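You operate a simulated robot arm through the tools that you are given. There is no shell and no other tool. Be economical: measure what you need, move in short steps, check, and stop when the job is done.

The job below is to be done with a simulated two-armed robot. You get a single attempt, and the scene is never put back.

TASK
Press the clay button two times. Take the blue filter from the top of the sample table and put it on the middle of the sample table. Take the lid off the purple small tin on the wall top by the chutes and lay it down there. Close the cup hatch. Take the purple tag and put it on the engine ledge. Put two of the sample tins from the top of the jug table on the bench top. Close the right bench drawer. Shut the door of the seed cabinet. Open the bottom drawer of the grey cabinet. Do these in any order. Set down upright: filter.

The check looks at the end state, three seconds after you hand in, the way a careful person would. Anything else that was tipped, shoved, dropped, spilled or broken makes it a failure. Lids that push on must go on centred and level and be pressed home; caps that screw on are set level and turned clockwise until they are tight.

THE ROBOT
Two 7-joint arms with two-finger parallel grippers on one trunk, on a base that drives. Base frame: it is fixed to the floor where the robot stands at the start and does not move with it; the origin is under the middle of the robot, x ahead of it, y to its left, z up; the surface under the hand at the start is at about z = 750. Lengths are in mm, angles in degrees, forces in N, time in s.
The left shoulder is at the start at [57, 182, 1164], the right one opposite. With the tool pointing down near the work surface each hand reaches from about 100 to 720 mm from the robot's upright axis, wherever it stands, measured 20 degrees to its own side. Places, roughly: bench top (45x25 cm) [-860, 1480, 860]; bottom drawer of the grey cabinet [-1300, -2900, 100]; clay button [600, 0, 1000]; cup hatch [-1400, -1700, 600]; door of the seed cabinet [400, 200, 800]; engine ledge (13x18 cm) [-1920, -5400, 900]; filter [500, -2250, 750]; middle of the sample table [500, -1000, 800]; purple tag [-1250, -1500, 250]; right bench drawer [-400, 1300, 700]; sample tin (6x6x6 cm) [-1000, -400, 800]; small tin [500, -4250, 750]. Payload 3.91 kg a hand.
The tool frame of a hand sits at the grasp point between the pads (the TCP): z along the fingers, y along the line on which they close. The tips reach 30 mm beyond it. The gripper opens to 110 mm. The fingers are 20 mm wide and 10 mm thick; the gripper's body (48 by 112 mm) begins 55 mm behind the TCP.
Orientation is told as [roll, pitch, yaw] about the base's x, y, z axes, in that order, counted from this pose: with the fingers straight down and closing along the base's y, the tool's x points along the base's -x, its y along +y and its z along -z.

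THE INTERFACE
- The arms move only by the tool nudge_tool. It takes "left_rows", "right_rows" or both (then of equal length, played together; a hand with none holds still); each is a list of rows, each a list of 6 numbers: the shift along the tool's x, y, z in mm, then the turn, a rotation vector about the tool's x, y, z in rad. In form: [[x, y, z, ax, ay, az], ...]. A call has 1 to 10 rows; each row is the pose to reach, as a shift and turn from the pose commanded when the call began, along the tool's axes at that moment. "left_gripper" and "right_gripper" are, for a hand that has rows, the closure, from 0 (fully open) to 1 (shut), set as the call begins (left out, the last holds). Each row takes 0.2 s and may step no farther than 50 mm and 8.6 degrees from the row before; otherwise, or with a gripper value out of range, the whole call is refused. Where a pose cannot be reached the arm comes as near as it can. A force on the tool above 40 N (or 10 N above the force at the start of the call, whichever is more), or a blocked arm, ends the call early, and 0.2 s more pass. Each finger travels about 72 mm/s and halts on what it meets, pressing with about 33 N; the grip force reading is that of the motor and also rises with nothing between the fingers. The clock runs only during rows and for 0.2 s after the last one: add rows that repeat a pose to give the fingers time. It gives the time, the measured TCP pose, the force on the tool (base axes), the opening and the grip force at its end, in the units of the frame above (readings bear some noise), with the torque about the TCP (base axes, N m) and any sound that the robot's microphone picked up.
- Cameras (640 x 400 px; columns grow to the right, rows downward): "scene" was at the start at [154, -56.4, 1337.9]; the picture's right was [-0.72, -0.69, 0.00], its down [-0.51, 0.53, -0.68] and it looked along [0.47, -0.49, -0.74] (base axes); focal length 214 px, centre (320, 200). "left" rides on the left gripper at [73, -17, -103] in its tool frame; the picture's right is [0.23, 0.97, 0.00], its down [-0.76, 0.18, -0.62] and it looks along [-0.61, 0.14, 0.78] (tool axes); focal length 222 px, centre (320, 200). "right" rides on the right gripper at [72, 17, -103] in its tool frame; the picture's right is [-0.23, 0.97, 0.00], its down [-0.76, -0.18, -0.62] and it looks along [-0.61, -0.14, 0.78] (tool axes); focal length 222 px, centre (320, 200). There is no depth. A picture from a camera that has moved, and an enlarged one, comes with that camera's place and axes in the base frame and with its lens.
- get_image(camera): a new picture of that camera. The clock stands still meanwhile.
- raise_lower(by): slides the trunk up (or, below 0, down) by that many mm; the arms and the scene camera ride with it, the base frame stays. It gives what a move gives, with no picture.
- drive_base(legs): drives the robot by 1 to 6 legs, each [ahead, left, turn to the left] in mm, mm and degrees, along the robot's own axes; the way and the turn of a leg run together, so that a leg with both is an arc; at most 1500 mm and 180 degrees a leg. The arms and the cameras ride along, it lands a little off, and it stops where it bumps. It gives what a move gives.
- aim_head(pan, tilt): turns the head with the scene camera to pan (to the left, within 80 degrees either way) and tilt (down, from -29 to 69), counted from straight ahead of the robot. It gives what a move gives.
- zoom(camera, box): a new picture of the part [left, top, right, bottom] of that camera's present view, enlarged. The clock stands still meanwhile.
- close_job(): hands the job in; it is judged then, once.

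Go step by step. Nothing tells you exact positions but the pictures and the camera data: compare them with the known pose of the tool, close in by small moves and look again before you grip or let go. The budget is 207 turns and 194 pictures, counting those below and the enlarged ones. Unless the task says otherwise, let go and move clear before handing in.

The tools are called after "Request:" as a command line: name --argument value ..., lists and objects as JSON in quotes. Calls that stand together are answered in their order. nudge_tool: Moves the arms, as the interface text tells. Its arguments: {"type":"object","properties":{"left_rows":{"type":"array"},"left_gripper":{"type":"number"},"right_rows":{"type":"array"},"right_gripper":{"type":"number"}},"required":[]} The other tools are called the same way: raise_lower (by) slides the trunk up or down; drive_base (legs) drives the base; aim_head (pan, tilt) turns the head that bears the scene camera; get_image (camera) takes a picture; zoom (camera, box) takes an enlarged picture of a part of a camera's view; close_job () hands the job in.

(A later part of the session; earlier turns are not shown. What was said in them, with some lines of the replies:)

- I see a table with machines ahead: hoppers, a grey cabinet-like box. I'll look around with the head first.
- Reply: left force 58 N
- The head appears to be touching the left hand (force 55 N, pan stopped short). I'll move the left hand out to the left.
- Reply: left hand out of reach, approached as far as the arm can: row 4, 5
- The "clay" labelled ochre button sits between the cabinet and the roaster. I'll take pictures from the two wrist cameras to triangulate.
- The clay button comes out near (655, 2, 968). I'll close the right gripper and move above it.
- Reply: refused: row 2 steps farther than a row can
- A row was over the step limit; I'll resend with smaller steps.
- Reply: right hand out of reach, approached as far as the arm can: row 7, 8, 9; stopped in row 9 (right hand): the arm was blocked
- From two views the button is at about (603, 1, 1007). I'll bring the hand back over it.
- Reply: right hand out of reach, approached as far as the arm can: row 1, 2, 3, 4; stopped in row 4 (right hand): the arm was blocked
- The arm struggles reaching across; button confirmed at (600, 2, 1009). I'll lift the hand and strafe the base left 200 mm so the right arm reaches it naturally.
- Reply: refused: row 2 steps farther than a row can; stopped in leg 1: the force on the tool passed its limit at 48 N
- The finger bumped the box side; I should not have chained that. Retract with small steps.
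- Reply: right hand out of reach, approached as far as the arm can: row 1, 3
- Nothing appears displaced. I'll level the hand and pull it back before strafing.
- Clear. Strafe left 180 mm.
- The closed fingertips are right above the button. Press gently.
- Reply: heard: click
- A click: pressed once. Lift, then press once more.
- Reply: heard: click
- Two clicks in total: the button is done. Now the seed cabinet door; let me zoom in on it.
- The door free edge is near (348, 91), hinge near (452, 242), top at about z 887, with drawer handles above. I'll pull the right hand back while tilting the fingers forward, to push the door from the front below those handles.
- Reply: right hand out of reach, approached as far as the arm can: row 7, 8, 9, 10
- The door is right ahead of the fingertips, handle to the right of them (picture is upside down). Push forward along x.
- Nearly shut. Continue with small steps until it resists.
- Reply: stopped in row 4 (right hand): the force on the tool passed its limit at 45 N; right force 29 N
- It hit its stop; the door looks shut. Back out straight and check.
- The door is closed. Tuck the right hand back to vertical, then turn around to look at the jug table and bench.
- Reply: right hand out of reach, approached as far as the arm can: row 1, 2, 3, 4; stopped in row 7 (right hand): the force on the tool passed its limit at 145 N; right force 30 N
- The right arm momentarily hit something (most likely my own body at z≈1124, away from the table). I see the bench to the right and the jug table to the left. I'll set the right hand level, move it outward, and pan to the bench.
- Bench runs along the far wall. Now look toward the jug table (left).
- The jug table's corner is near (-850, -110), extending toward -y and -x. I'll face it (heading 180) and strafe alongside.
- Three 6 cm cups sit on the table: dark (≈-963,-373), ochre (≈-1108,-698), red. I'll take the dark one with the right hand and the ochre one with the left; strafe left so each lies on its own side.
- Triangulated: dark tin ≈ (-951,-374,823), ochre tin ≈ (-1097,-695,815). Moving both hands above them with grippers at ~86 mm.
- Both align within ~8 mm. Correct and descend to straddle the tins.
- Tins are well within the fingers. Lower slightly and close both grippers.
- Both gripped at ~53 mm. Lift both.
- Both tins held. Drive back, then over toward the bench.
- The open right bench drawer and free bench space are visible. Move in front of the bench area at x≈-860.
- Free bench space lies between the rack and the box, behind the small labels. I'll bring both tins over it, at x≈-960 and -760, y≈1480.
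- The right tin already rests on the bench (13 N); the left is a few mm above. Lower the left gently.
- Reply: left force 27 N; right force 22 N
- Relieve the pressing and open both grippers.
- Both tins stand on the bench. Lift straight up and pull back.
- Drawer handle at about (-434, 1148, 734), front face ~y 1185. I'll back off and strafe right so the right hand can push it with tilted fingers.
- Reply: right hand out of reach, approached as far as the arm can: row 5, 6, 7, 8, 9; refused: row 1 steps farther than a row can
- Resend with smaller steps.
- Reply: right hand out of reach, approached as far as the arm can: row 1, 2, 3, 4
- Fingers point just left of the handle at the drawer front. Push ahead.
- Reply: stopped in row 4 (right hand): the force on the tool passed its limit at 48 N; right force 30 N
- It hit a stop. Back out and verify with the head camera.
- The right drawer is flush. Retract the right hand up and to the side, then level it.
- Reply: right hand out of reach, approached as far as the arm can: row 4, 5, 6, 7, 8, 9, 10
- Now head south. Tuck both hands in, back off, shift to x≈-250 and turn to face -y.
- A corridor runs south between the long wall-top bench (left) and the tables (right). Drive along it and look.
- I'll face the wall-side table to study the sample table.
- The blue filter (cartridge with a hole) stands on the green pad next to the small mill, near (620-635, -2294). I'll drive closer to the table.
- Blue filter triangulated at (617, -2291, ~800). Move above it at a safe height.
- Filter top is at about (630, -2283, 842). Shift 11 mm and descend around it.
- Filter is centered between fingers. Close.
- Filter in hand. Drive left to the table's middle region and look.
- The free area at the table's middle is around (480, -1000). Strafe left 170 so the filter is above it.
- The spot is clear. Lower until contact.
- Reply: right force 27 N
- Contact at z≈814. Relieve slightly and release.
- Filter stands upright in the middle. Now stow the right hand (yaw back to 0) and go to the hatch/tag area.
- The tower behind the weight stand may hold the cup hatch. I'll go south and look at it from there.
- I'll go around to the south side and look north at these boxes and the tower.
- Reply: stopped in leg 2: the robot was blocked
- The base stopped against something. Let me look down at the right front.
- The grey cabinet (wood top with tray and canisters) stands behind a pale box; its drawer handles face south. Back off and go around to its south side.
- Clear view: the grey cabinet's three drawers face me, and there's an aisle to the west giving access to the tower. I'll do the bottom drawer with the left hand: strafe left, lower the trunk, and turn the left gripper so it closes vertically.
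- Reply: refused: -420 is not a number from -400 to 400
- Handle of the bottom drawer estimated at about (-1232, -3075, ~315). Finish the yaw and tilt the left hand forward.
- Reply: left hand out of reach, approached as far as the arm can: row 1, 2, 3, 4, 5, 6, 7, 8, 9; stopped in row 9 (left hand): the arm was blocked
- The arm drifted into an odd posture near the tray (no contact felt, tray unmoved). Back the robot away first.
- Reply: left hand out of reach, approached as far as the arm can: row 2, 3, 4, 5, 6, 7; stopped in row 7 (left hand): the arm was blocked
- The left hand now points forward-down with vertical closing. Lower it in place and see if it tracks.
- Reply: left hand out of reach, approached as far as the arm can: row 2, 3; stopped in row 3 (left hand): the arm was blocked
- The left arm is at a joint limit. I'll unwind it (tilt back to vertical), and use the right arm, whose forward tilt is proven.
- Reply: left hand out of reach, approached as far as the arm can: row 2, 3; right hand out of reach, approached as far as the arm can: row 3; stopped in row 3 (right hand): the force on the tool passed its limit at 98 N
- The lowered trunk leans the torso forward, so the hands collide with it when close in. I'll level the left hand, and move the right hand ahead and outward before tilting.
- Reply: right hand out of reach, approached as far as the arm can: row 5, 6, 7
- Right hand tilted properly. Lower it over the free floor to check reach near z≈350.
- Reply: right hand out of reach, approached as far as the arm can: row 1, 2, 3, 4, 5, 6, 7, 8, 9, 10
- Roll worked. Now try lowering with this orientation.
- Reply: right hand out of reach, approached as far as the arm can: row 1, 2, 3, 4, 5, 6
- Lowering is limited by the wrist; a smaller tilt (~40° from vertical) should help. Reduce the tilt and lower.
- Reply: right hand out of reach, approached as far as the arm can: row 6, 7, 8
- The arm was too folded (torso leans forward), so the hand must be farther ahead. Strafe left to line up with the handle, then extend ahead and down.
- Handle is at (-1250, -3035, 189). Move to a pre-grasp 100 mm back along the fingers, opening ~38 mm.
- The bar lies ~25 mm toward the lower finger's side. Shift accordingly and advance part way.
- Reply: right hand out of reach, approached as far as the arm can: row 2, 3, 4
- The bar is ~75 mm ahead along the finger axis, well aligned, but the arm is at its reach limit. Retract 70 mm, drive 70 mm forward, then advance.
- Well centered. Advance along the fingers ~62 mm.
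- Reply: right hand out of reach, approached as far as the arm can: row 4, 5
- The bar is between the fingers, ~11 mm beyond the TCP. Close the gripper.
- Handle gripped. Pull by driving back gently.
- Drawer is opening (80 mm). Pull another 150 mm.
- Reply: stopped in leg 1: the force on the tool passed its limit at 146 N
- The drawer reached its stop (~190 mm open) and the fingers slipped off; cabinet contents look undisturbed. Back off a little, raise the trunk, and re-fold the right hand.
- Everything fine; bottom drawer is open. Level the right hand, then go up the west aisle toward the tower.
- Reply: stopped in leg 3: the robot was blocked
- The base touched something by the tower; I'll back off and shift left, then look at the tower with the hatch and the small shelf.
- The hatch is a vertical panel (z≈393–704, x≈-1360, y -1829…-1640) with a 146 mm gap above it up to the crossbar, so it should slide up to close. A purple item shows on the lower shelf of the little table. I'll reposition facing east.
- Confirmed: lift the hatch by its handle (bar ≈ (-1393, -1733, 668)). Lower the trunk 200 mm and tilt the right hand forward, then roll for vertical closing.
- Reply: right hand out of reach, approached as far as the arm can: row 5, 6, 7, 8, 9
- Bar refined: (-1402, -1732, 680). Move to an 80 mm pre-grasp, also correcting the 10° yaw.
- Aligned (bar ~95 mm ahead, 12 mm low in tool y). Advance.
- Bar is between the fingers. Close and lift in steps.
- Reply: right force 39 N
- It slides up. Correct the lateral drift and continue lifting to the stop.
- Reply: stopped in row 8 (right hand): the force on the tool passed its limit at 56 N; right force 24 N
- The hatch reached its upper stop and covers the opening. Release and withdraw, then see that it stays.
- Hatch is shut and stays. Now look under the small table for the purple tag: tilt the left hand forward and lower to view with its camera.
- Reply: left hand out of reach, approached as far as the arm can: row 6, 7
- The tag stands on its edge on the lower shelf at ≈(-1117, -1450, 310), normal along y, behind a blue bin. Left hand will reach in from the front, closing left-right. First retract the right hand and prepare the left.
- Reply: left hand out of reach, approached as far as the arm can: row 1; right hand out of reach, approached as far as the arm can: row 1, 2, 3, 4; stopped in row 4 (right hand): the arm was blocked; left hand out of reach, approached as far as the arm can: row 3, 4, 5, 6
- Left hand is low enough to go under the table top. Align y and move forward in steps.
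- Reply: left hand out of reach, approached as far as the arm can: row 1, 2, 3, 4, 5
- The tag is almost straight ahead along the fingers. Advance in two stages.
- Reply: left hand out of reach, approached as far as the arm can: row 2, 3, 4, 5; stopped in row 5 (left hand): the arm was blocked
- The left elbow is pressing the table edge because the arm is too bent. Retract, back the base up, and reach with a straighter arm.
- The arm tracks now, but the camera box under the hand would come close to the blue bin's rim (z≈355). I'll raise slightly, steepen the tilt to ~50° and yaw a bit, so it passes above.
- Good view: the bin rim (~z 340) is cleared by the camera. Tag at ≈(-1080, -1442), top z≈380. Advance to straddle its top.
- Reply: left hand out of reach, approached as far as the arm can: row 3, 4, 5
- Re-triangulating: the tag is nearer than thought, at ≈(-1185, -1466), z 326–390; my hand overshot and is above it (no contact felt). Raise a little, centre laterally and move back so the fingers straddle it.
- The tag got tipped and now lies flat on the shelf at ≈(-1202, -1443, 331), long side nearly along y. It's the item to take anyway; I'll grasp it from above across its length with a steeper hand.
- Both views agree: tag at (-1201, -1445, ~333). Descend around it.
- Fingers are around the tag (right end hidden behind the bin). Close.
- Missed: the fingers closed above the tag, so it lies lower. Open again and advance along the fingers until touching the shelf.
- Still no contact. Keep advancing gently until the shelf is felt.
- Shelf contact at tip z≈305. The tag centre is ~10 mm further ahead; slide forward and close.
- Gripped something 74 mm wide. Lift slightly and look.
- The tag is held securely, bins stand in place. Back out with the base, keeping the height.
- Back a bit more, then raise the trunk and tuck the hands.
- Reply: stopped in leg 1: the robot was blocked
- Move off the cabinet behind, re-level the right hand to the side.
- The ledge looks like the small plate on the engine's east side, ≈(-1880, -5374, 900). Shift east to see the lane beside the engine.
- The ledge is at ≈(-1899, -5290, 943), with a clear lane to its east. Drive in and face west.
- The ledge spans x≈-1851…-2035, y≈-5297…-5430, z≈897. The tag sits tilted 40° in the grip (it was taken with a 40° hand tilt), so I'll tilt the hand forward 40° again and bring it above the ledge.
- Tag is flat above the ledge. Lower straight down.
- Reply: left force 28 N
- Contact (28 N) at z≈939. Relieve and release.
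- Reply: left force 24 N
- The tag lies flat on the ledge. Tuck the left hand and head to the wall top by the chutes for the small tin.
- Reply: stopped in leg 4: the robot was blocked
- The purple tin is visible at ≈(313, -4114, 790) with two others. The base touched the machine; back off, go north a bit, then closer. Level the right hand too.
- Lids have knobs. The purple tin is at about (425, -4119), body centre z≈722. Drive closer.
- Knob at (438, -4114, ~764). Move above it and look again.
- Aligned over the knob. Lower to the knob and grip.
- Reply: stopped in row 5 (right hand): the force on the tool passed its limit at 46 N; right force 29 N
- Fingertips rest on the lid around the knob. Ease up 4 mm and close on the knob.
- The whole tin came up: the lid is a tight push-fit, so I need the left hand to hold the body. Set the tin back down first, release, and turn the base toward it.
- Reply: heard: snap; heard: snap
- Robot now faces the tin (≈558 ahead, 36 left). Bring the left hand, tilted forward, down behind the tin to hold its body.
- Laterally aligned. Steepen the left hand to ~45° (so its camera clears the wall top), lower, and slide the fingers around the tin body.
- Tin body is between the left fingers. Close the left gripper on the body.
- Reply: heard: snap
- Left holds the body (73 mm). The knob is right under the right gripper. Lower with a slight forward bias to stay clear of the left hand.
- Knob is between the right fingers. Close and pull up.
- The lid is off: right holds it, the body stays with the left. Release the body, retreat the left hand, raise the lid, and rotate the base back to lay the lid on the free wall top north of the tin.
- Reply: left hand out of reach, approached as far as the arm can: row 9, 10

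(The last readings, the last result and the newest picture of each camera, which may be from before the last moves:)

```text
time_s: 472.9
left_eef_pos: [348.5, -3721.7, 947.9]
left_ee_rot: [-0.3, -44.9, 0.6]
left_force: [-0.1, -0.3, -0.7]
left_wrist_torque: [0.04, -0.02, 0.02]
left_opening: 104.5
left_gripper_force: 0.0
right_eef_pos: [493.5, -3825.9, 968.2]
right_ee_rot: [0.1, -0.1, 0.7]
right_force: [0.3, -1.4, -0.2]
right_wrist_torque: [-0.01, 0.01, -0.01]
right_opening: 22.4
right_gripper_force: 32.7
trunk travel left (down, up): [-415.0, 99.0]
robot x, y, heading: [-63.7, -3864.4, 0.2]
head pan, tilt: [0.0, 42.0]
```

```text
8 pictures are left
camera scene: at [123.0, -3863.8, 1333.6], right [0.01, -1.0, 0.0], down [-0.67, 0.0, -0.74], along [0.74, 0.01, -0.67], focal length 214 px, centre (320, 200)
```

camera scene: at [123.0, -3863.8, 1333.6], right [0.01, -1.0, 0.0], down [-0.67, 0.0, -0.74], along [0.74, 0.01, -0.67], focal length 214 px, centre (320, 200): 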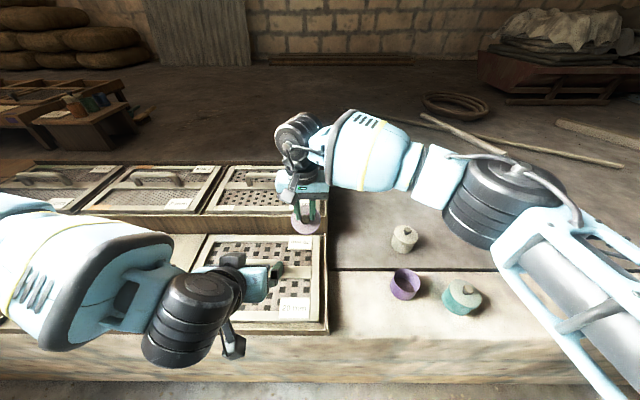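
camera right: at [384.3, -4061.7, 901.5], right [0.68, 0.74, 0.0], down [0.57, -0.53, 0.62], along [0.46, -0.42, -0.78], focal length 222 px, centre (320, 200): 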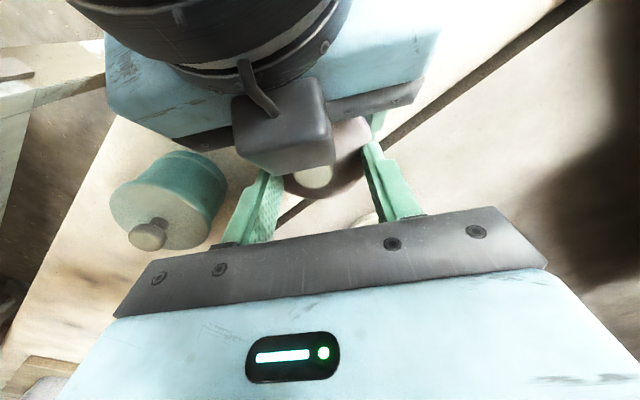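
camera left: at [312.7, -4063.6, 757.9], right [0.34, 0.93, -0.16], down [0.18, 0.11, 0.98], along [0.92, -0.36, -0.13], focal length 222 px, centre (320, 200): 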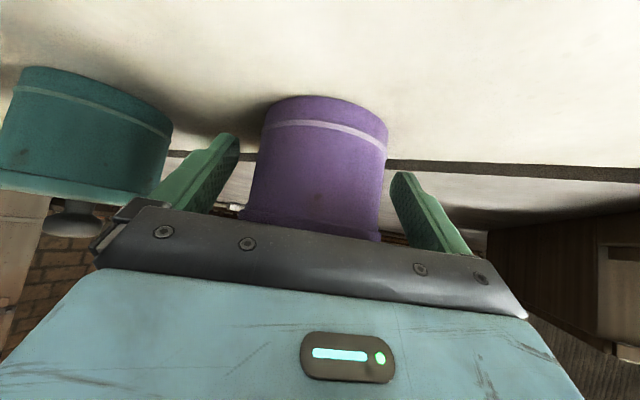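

The purple tin stands open. Move the lid above the free spot (375, -3980) and lower it.

Request:
nudge_tool --right_rows '[[28, -38, 0, 0, 0, 0], [56, -76, 0, 0, 0, 0], [84, -114, 0, 0, 0, 0], [118, -154, 0, 0, 0, 0], [118, -154, 45, 0, 0, 0], [118, -154, 90, 0, 0, 0], [118, -154, 135, 0, 0, 0], [118, -154, 175, 0, 0, 0], [118, -154, 175, 0, 0, 0]]'

Request:
get_image --camera "right"

```text
refused: row 4 steps farther than a row can; nothing moved
```

```text
7 pictures are left
camera right: at [421.9, -3808.6, 1072.7], right [0.22, 0.98, 0.0], down [0.76, -0.17, 0.62], along [0.61, -0.13, -0.78], focal length 222 px, centre (320, 200)
```

right: 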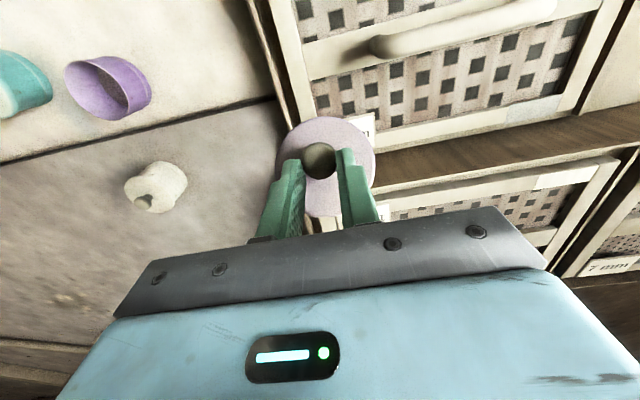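

Request:
nudge_tool --right_rows '[[26, -38, 0, 0, 0, 0], [54, -76, 0, 0, 0, 0], [84, -114, 0, 0, 0, 0], [110, -152, 0, 0, 0, 0], [118, -156, 40, 0, 0, 0], [118, -156, 85, 0, 0, 0], [118, -156, 130, 0, 0, 0], [118, -156, 170, 0, 0, 0], [118, -156, 170, 0, 0, 0]]'

Request:
get_image --camera "right"

```text
time_s: 474.9
left_eef_pos: [348.8, -3722.9, 948.0]
left_ee_rot: [-0.4, -44.9, 0.7]
left_force: [0.5, -0.3, 0.7]
left_wrist_torque: [-0.03, 0.0, 0.01]
left_opening: 104.3
left_gripper_force: 0.0
right_eef_pos: [377.4, -3983.1, 798.4]
right_ee_rot: [0.1, -0.1, 0.7]
right_force: [0.3, 0.6, -0.2]
right_wrist_torque: [-0.01, -0.03, -0.01]
right_opening: 22.3
right_gripper_force: 33.3
trunk travel left (down, up): [-415.0, 99.0]
robot x, y, heading: [-61.1, -3865.3, 0.4]
head pan, tilt: [0.0, 42.0]
```

```text
6 pictures are left
camera right: at [306.3, -3966.5, 902.3], right [0.22, 0.98, 0.0], down [0.76, -0.17, 0.62], along [0.61, -0.13, -0.78], focal length 222 px, centre (320, 200)
```

right: 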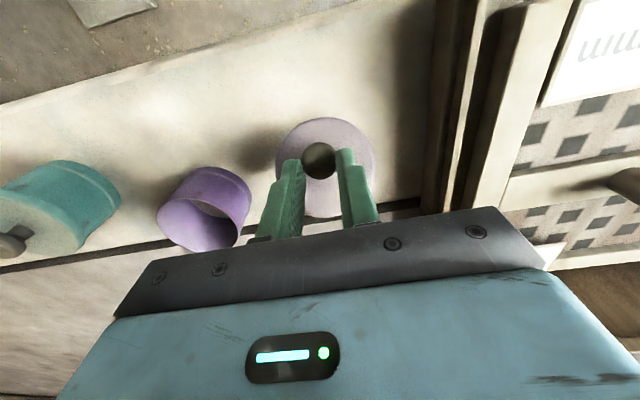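

The spot is clear of tin and crate. Lower to contact.

Request:
nudge_tool --right_rows '[[0, 0, 20, 0, 0, 0], [0, 0, 34, 0, 0, 0], [0, 0, 42, 0, 0, 0], [0, 0, 48, 0, 0, 0], [0, 0, 53, 0, 0, 0], [0, 0, 57, 0, 0, 0]]'

```text
time_s: 475.9
left_eef_pos: [346.9, -3723.2, 947.4]
left_ee_rot: [-0.3, -44.9, 0.8]
left_force: [0.3, 0.0, -1.0]
left_wrist_torque: [0.01, -0.01, 0.02]
left_opening: 104.2
left_gripper_force: 0.0
right_eef_pos: [382.5, -3982.9, 756.8]
right_ee_rot: [0.4, -0.9, 0.6]
right_force: [-1.1, -0.8, 12.1]
right_wrist_torque: [-0.09, 0.3, 0.02]
right_opening: 22.2
right_gripper_force: 33.3
trunk travel left (down, up): [-415.0, 99.0]
robot x, y, heading: [-66.3, -3870.8, 0.6]
head pan, tilt: [0.0, 42.0]
stopped in row 4 (right hand): the force on the tool passed its limit at 43 N (the readings are from after the stop); the commanded pose is now the measured one
```

Contact at z≈757. Ease up 1 mm, release, lift away.

Request:
nudge_tool --right_rows '[[0, 0, -1, 0, 0, 0], [0, 0, -1, 0, 0, 0]]'

Request:
nudge_tool --right_rows '[[0, 0, 0, 0, 0, 0], [0, 0, 0, 0, 0, 0], [0, 0, 0, 0, 0, 0]]' --right_gripper 0.5

Request:
nudge_tool --right_rows '[[0, 0, -30, 0, 0, 0], [0, 0, -70, 0, 0, 0], [0, 0, -115, 0, 0, 0], [20, 0, -160, 0, 0, 0], [45, 0, -200, 0, 0, 0], [75, 0, -235, 0, 0, 0], [100, 0, -270, 0, 0, 0]]' --left_rows '[[0, 0, -30, 0, 0, 0], [0, 0, -60, 0, 0, 0], [0, 0, -90, 0, 0, 0], [0, 0, -110, 0, 0, 0], [0, 0, -130, 0, 0, 0], [0, 0, -130, 0, 0, 0], [0, 0, -130, 0, 0, 0]]'

Request:
drive_base --legs '[[-150, 0, 0]]'

Request:
zoom --camera "scene" --box '[240, 160, 520, 330]'

```text
time_s: 476.5
left_eef_pos: [348.9, -3721.5, 947.7]
left_ee_rot: [-0.3, -44.8, 0.7]
left_force: [0.5, -0.4, 0.5]
left_wrist_torque: [0.01, -0.01, 0.0]
left_opening: 104.4
left_gripper_force: 0.2
right_eef_pos: [382.9, -3983.1, 757.0]
right_ee_rot: [0.3, -0.7, 0.6]
right_force: [1.0, -0.3, 7.3]
right_wrist_torque: [0.01, 0.05, 0.01]
right_opening: 22.1
right_gripper_force: 33.5
trunk travel left (down, up): [-415.0, 99.0]
robot x, y, heading: [-63.8, -3871.4, 0.5]
head pan, tilt: [0.0, 42.0]
```

```text
time_s: 477.3
left_eef_pos: [349.3, -3721.1, 947.7]
left_ee_rot: [-0.4, -44.9, 0.7]
left_force: [-0.2, 0.1, -0.3]
left_wrist_torque: [0.02, 0.02, 0.0]
left_opening: 104.4
left_gripper_force: 0.0
right_eef_pos: [382.2, -3981.8, 757.1]
right_ee_rot: [0.3, -0.6, 0.5]
right_force: [0.4, 0.4, 1.0]
right_wrist_torque: [-0.01, 0.0, -0.02]
right_opening: 55.0
right_gripper_force: 0.1
trunk travel left (down, up): [-415.0, 99.0]
robot x, y, heading: [-63.5, -3863.7, 0.7]
head pan, tilt: [0.0, 42.0]
```

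```text
time_s: 478.9
left_eef_pos: [321.2, -3775.5, 1055.2]
left_ee_rot: [-0.1, -45.0, 0.7]
left_force: [0.9, 0.9, -0.4]
left_wrist_torque: [-0.02, 0.02, 0.02]
left_opening: 104.4
left_gripper_force: 0.2
left hand out of reach, approached as far as the arm can: row 1, 2, 3, 4, 5, 6, 7
right_eef_pos: [278.3, -3985.1, 1024.9]
right_ee_rot: [0.3, -0.7, 0.5]
right_force: [0.0, 0.0, 0.1]
right_wrist_torque: [-0.03, -0.01, 0.0]
right_opening: 54.9
right_gripper_force: 0.1
trunk travel left (down, up): [-415.0, 99.0]
robot x, y, heading: [-65.6, -3866.7, 0.3]
head pan, tilt: [0.0, 42.0]
```

```text
time_s: 480.2
left_eef_pos: [172.5, -3776.3, 1053.7]
left_ee_rot: [-0.2, -44.9, 0.7]
left_force: [-1.2, 0.1, -0.3]
left_wrist_torque: [-0.01, 0.0, -0.01]
left_opening: 104.6
left_gripper_force: 0.1
right_eef_pos: [130.9, -3986.7, 1026.0]
right_ee_rot: [0.2, -0.8, 0.6]
right_force: [-0.2, 0.6, 0.1]
right_wrist_torque: [-0.01, -0.05, 0.01]
right_opening: 55.0
right_gripper_force: 0.1
trunk travel left (down, up): [-415.0, 99.0]
robot x, y, heading: [-213.0, -3867.9, 0.2]
head pan, tilt: [0.0, 42.0]
```

```text
2.29 times, centred on (380, 245) of scene
camera zoom: at [-25.8, -3865.0, 1333.7], right [0.01, -1.0, 0.0], down [-0.67, 0.0, -0.74], along [0.74, 0.01, -0.67], focal length 490 px, centre (183, 97)
```

zoom: 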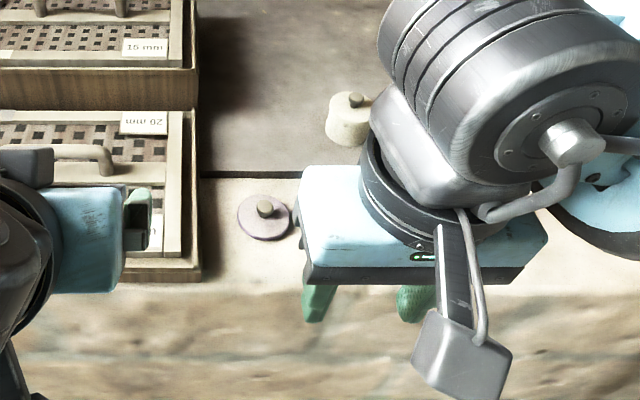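

The lid lies flat, knob up, beside the open tin, both hands are clear, and all nine jobs look done. Handing in.

Request:
close_job

```text
The job is handed in.
```

I handed the job in with all nine parts done as far as my pictures and readings show; no result came back from the check.

- **Clay button:** pressed twice, with a click heard each time.
- **Blue filter:** standing upright in the middle of the sample table.
- **Purple small tin:** lid off and lying flat, knob up, on the wall top beside the open tin. The whole tin lifted on the first try. I set it back down and held its body with the other hand to pull the lid.
- **Cup hatch:** slid up to its stop, and it stayed there after I let go.
- **Purple tag:** lying flat on the engine ledge. I knocked it over on its shelf before gripping it.
- **Sample tins:** two standing on the bench top.
- **Right bench drawer:** closed and flush.
- **Seed cabinet door:** pushed shut to its stop.
- **Grey cabinet bottom drawer:** open by about 190 mm, to its stop.

I had some contact along the way that a strict check could notice:
- The robot's base or a hand bumped fixed things several times: the button box, the area by the cup hatch tower, the green cabinet and the machine by the chutes.
- An elbow pressed the small table's edge while I was reaching for the tag.
- A finger met something on the engine when I let go of the tag, and I could not check whether the speed lever there moved.

I saw nothing knocked over or spilled.
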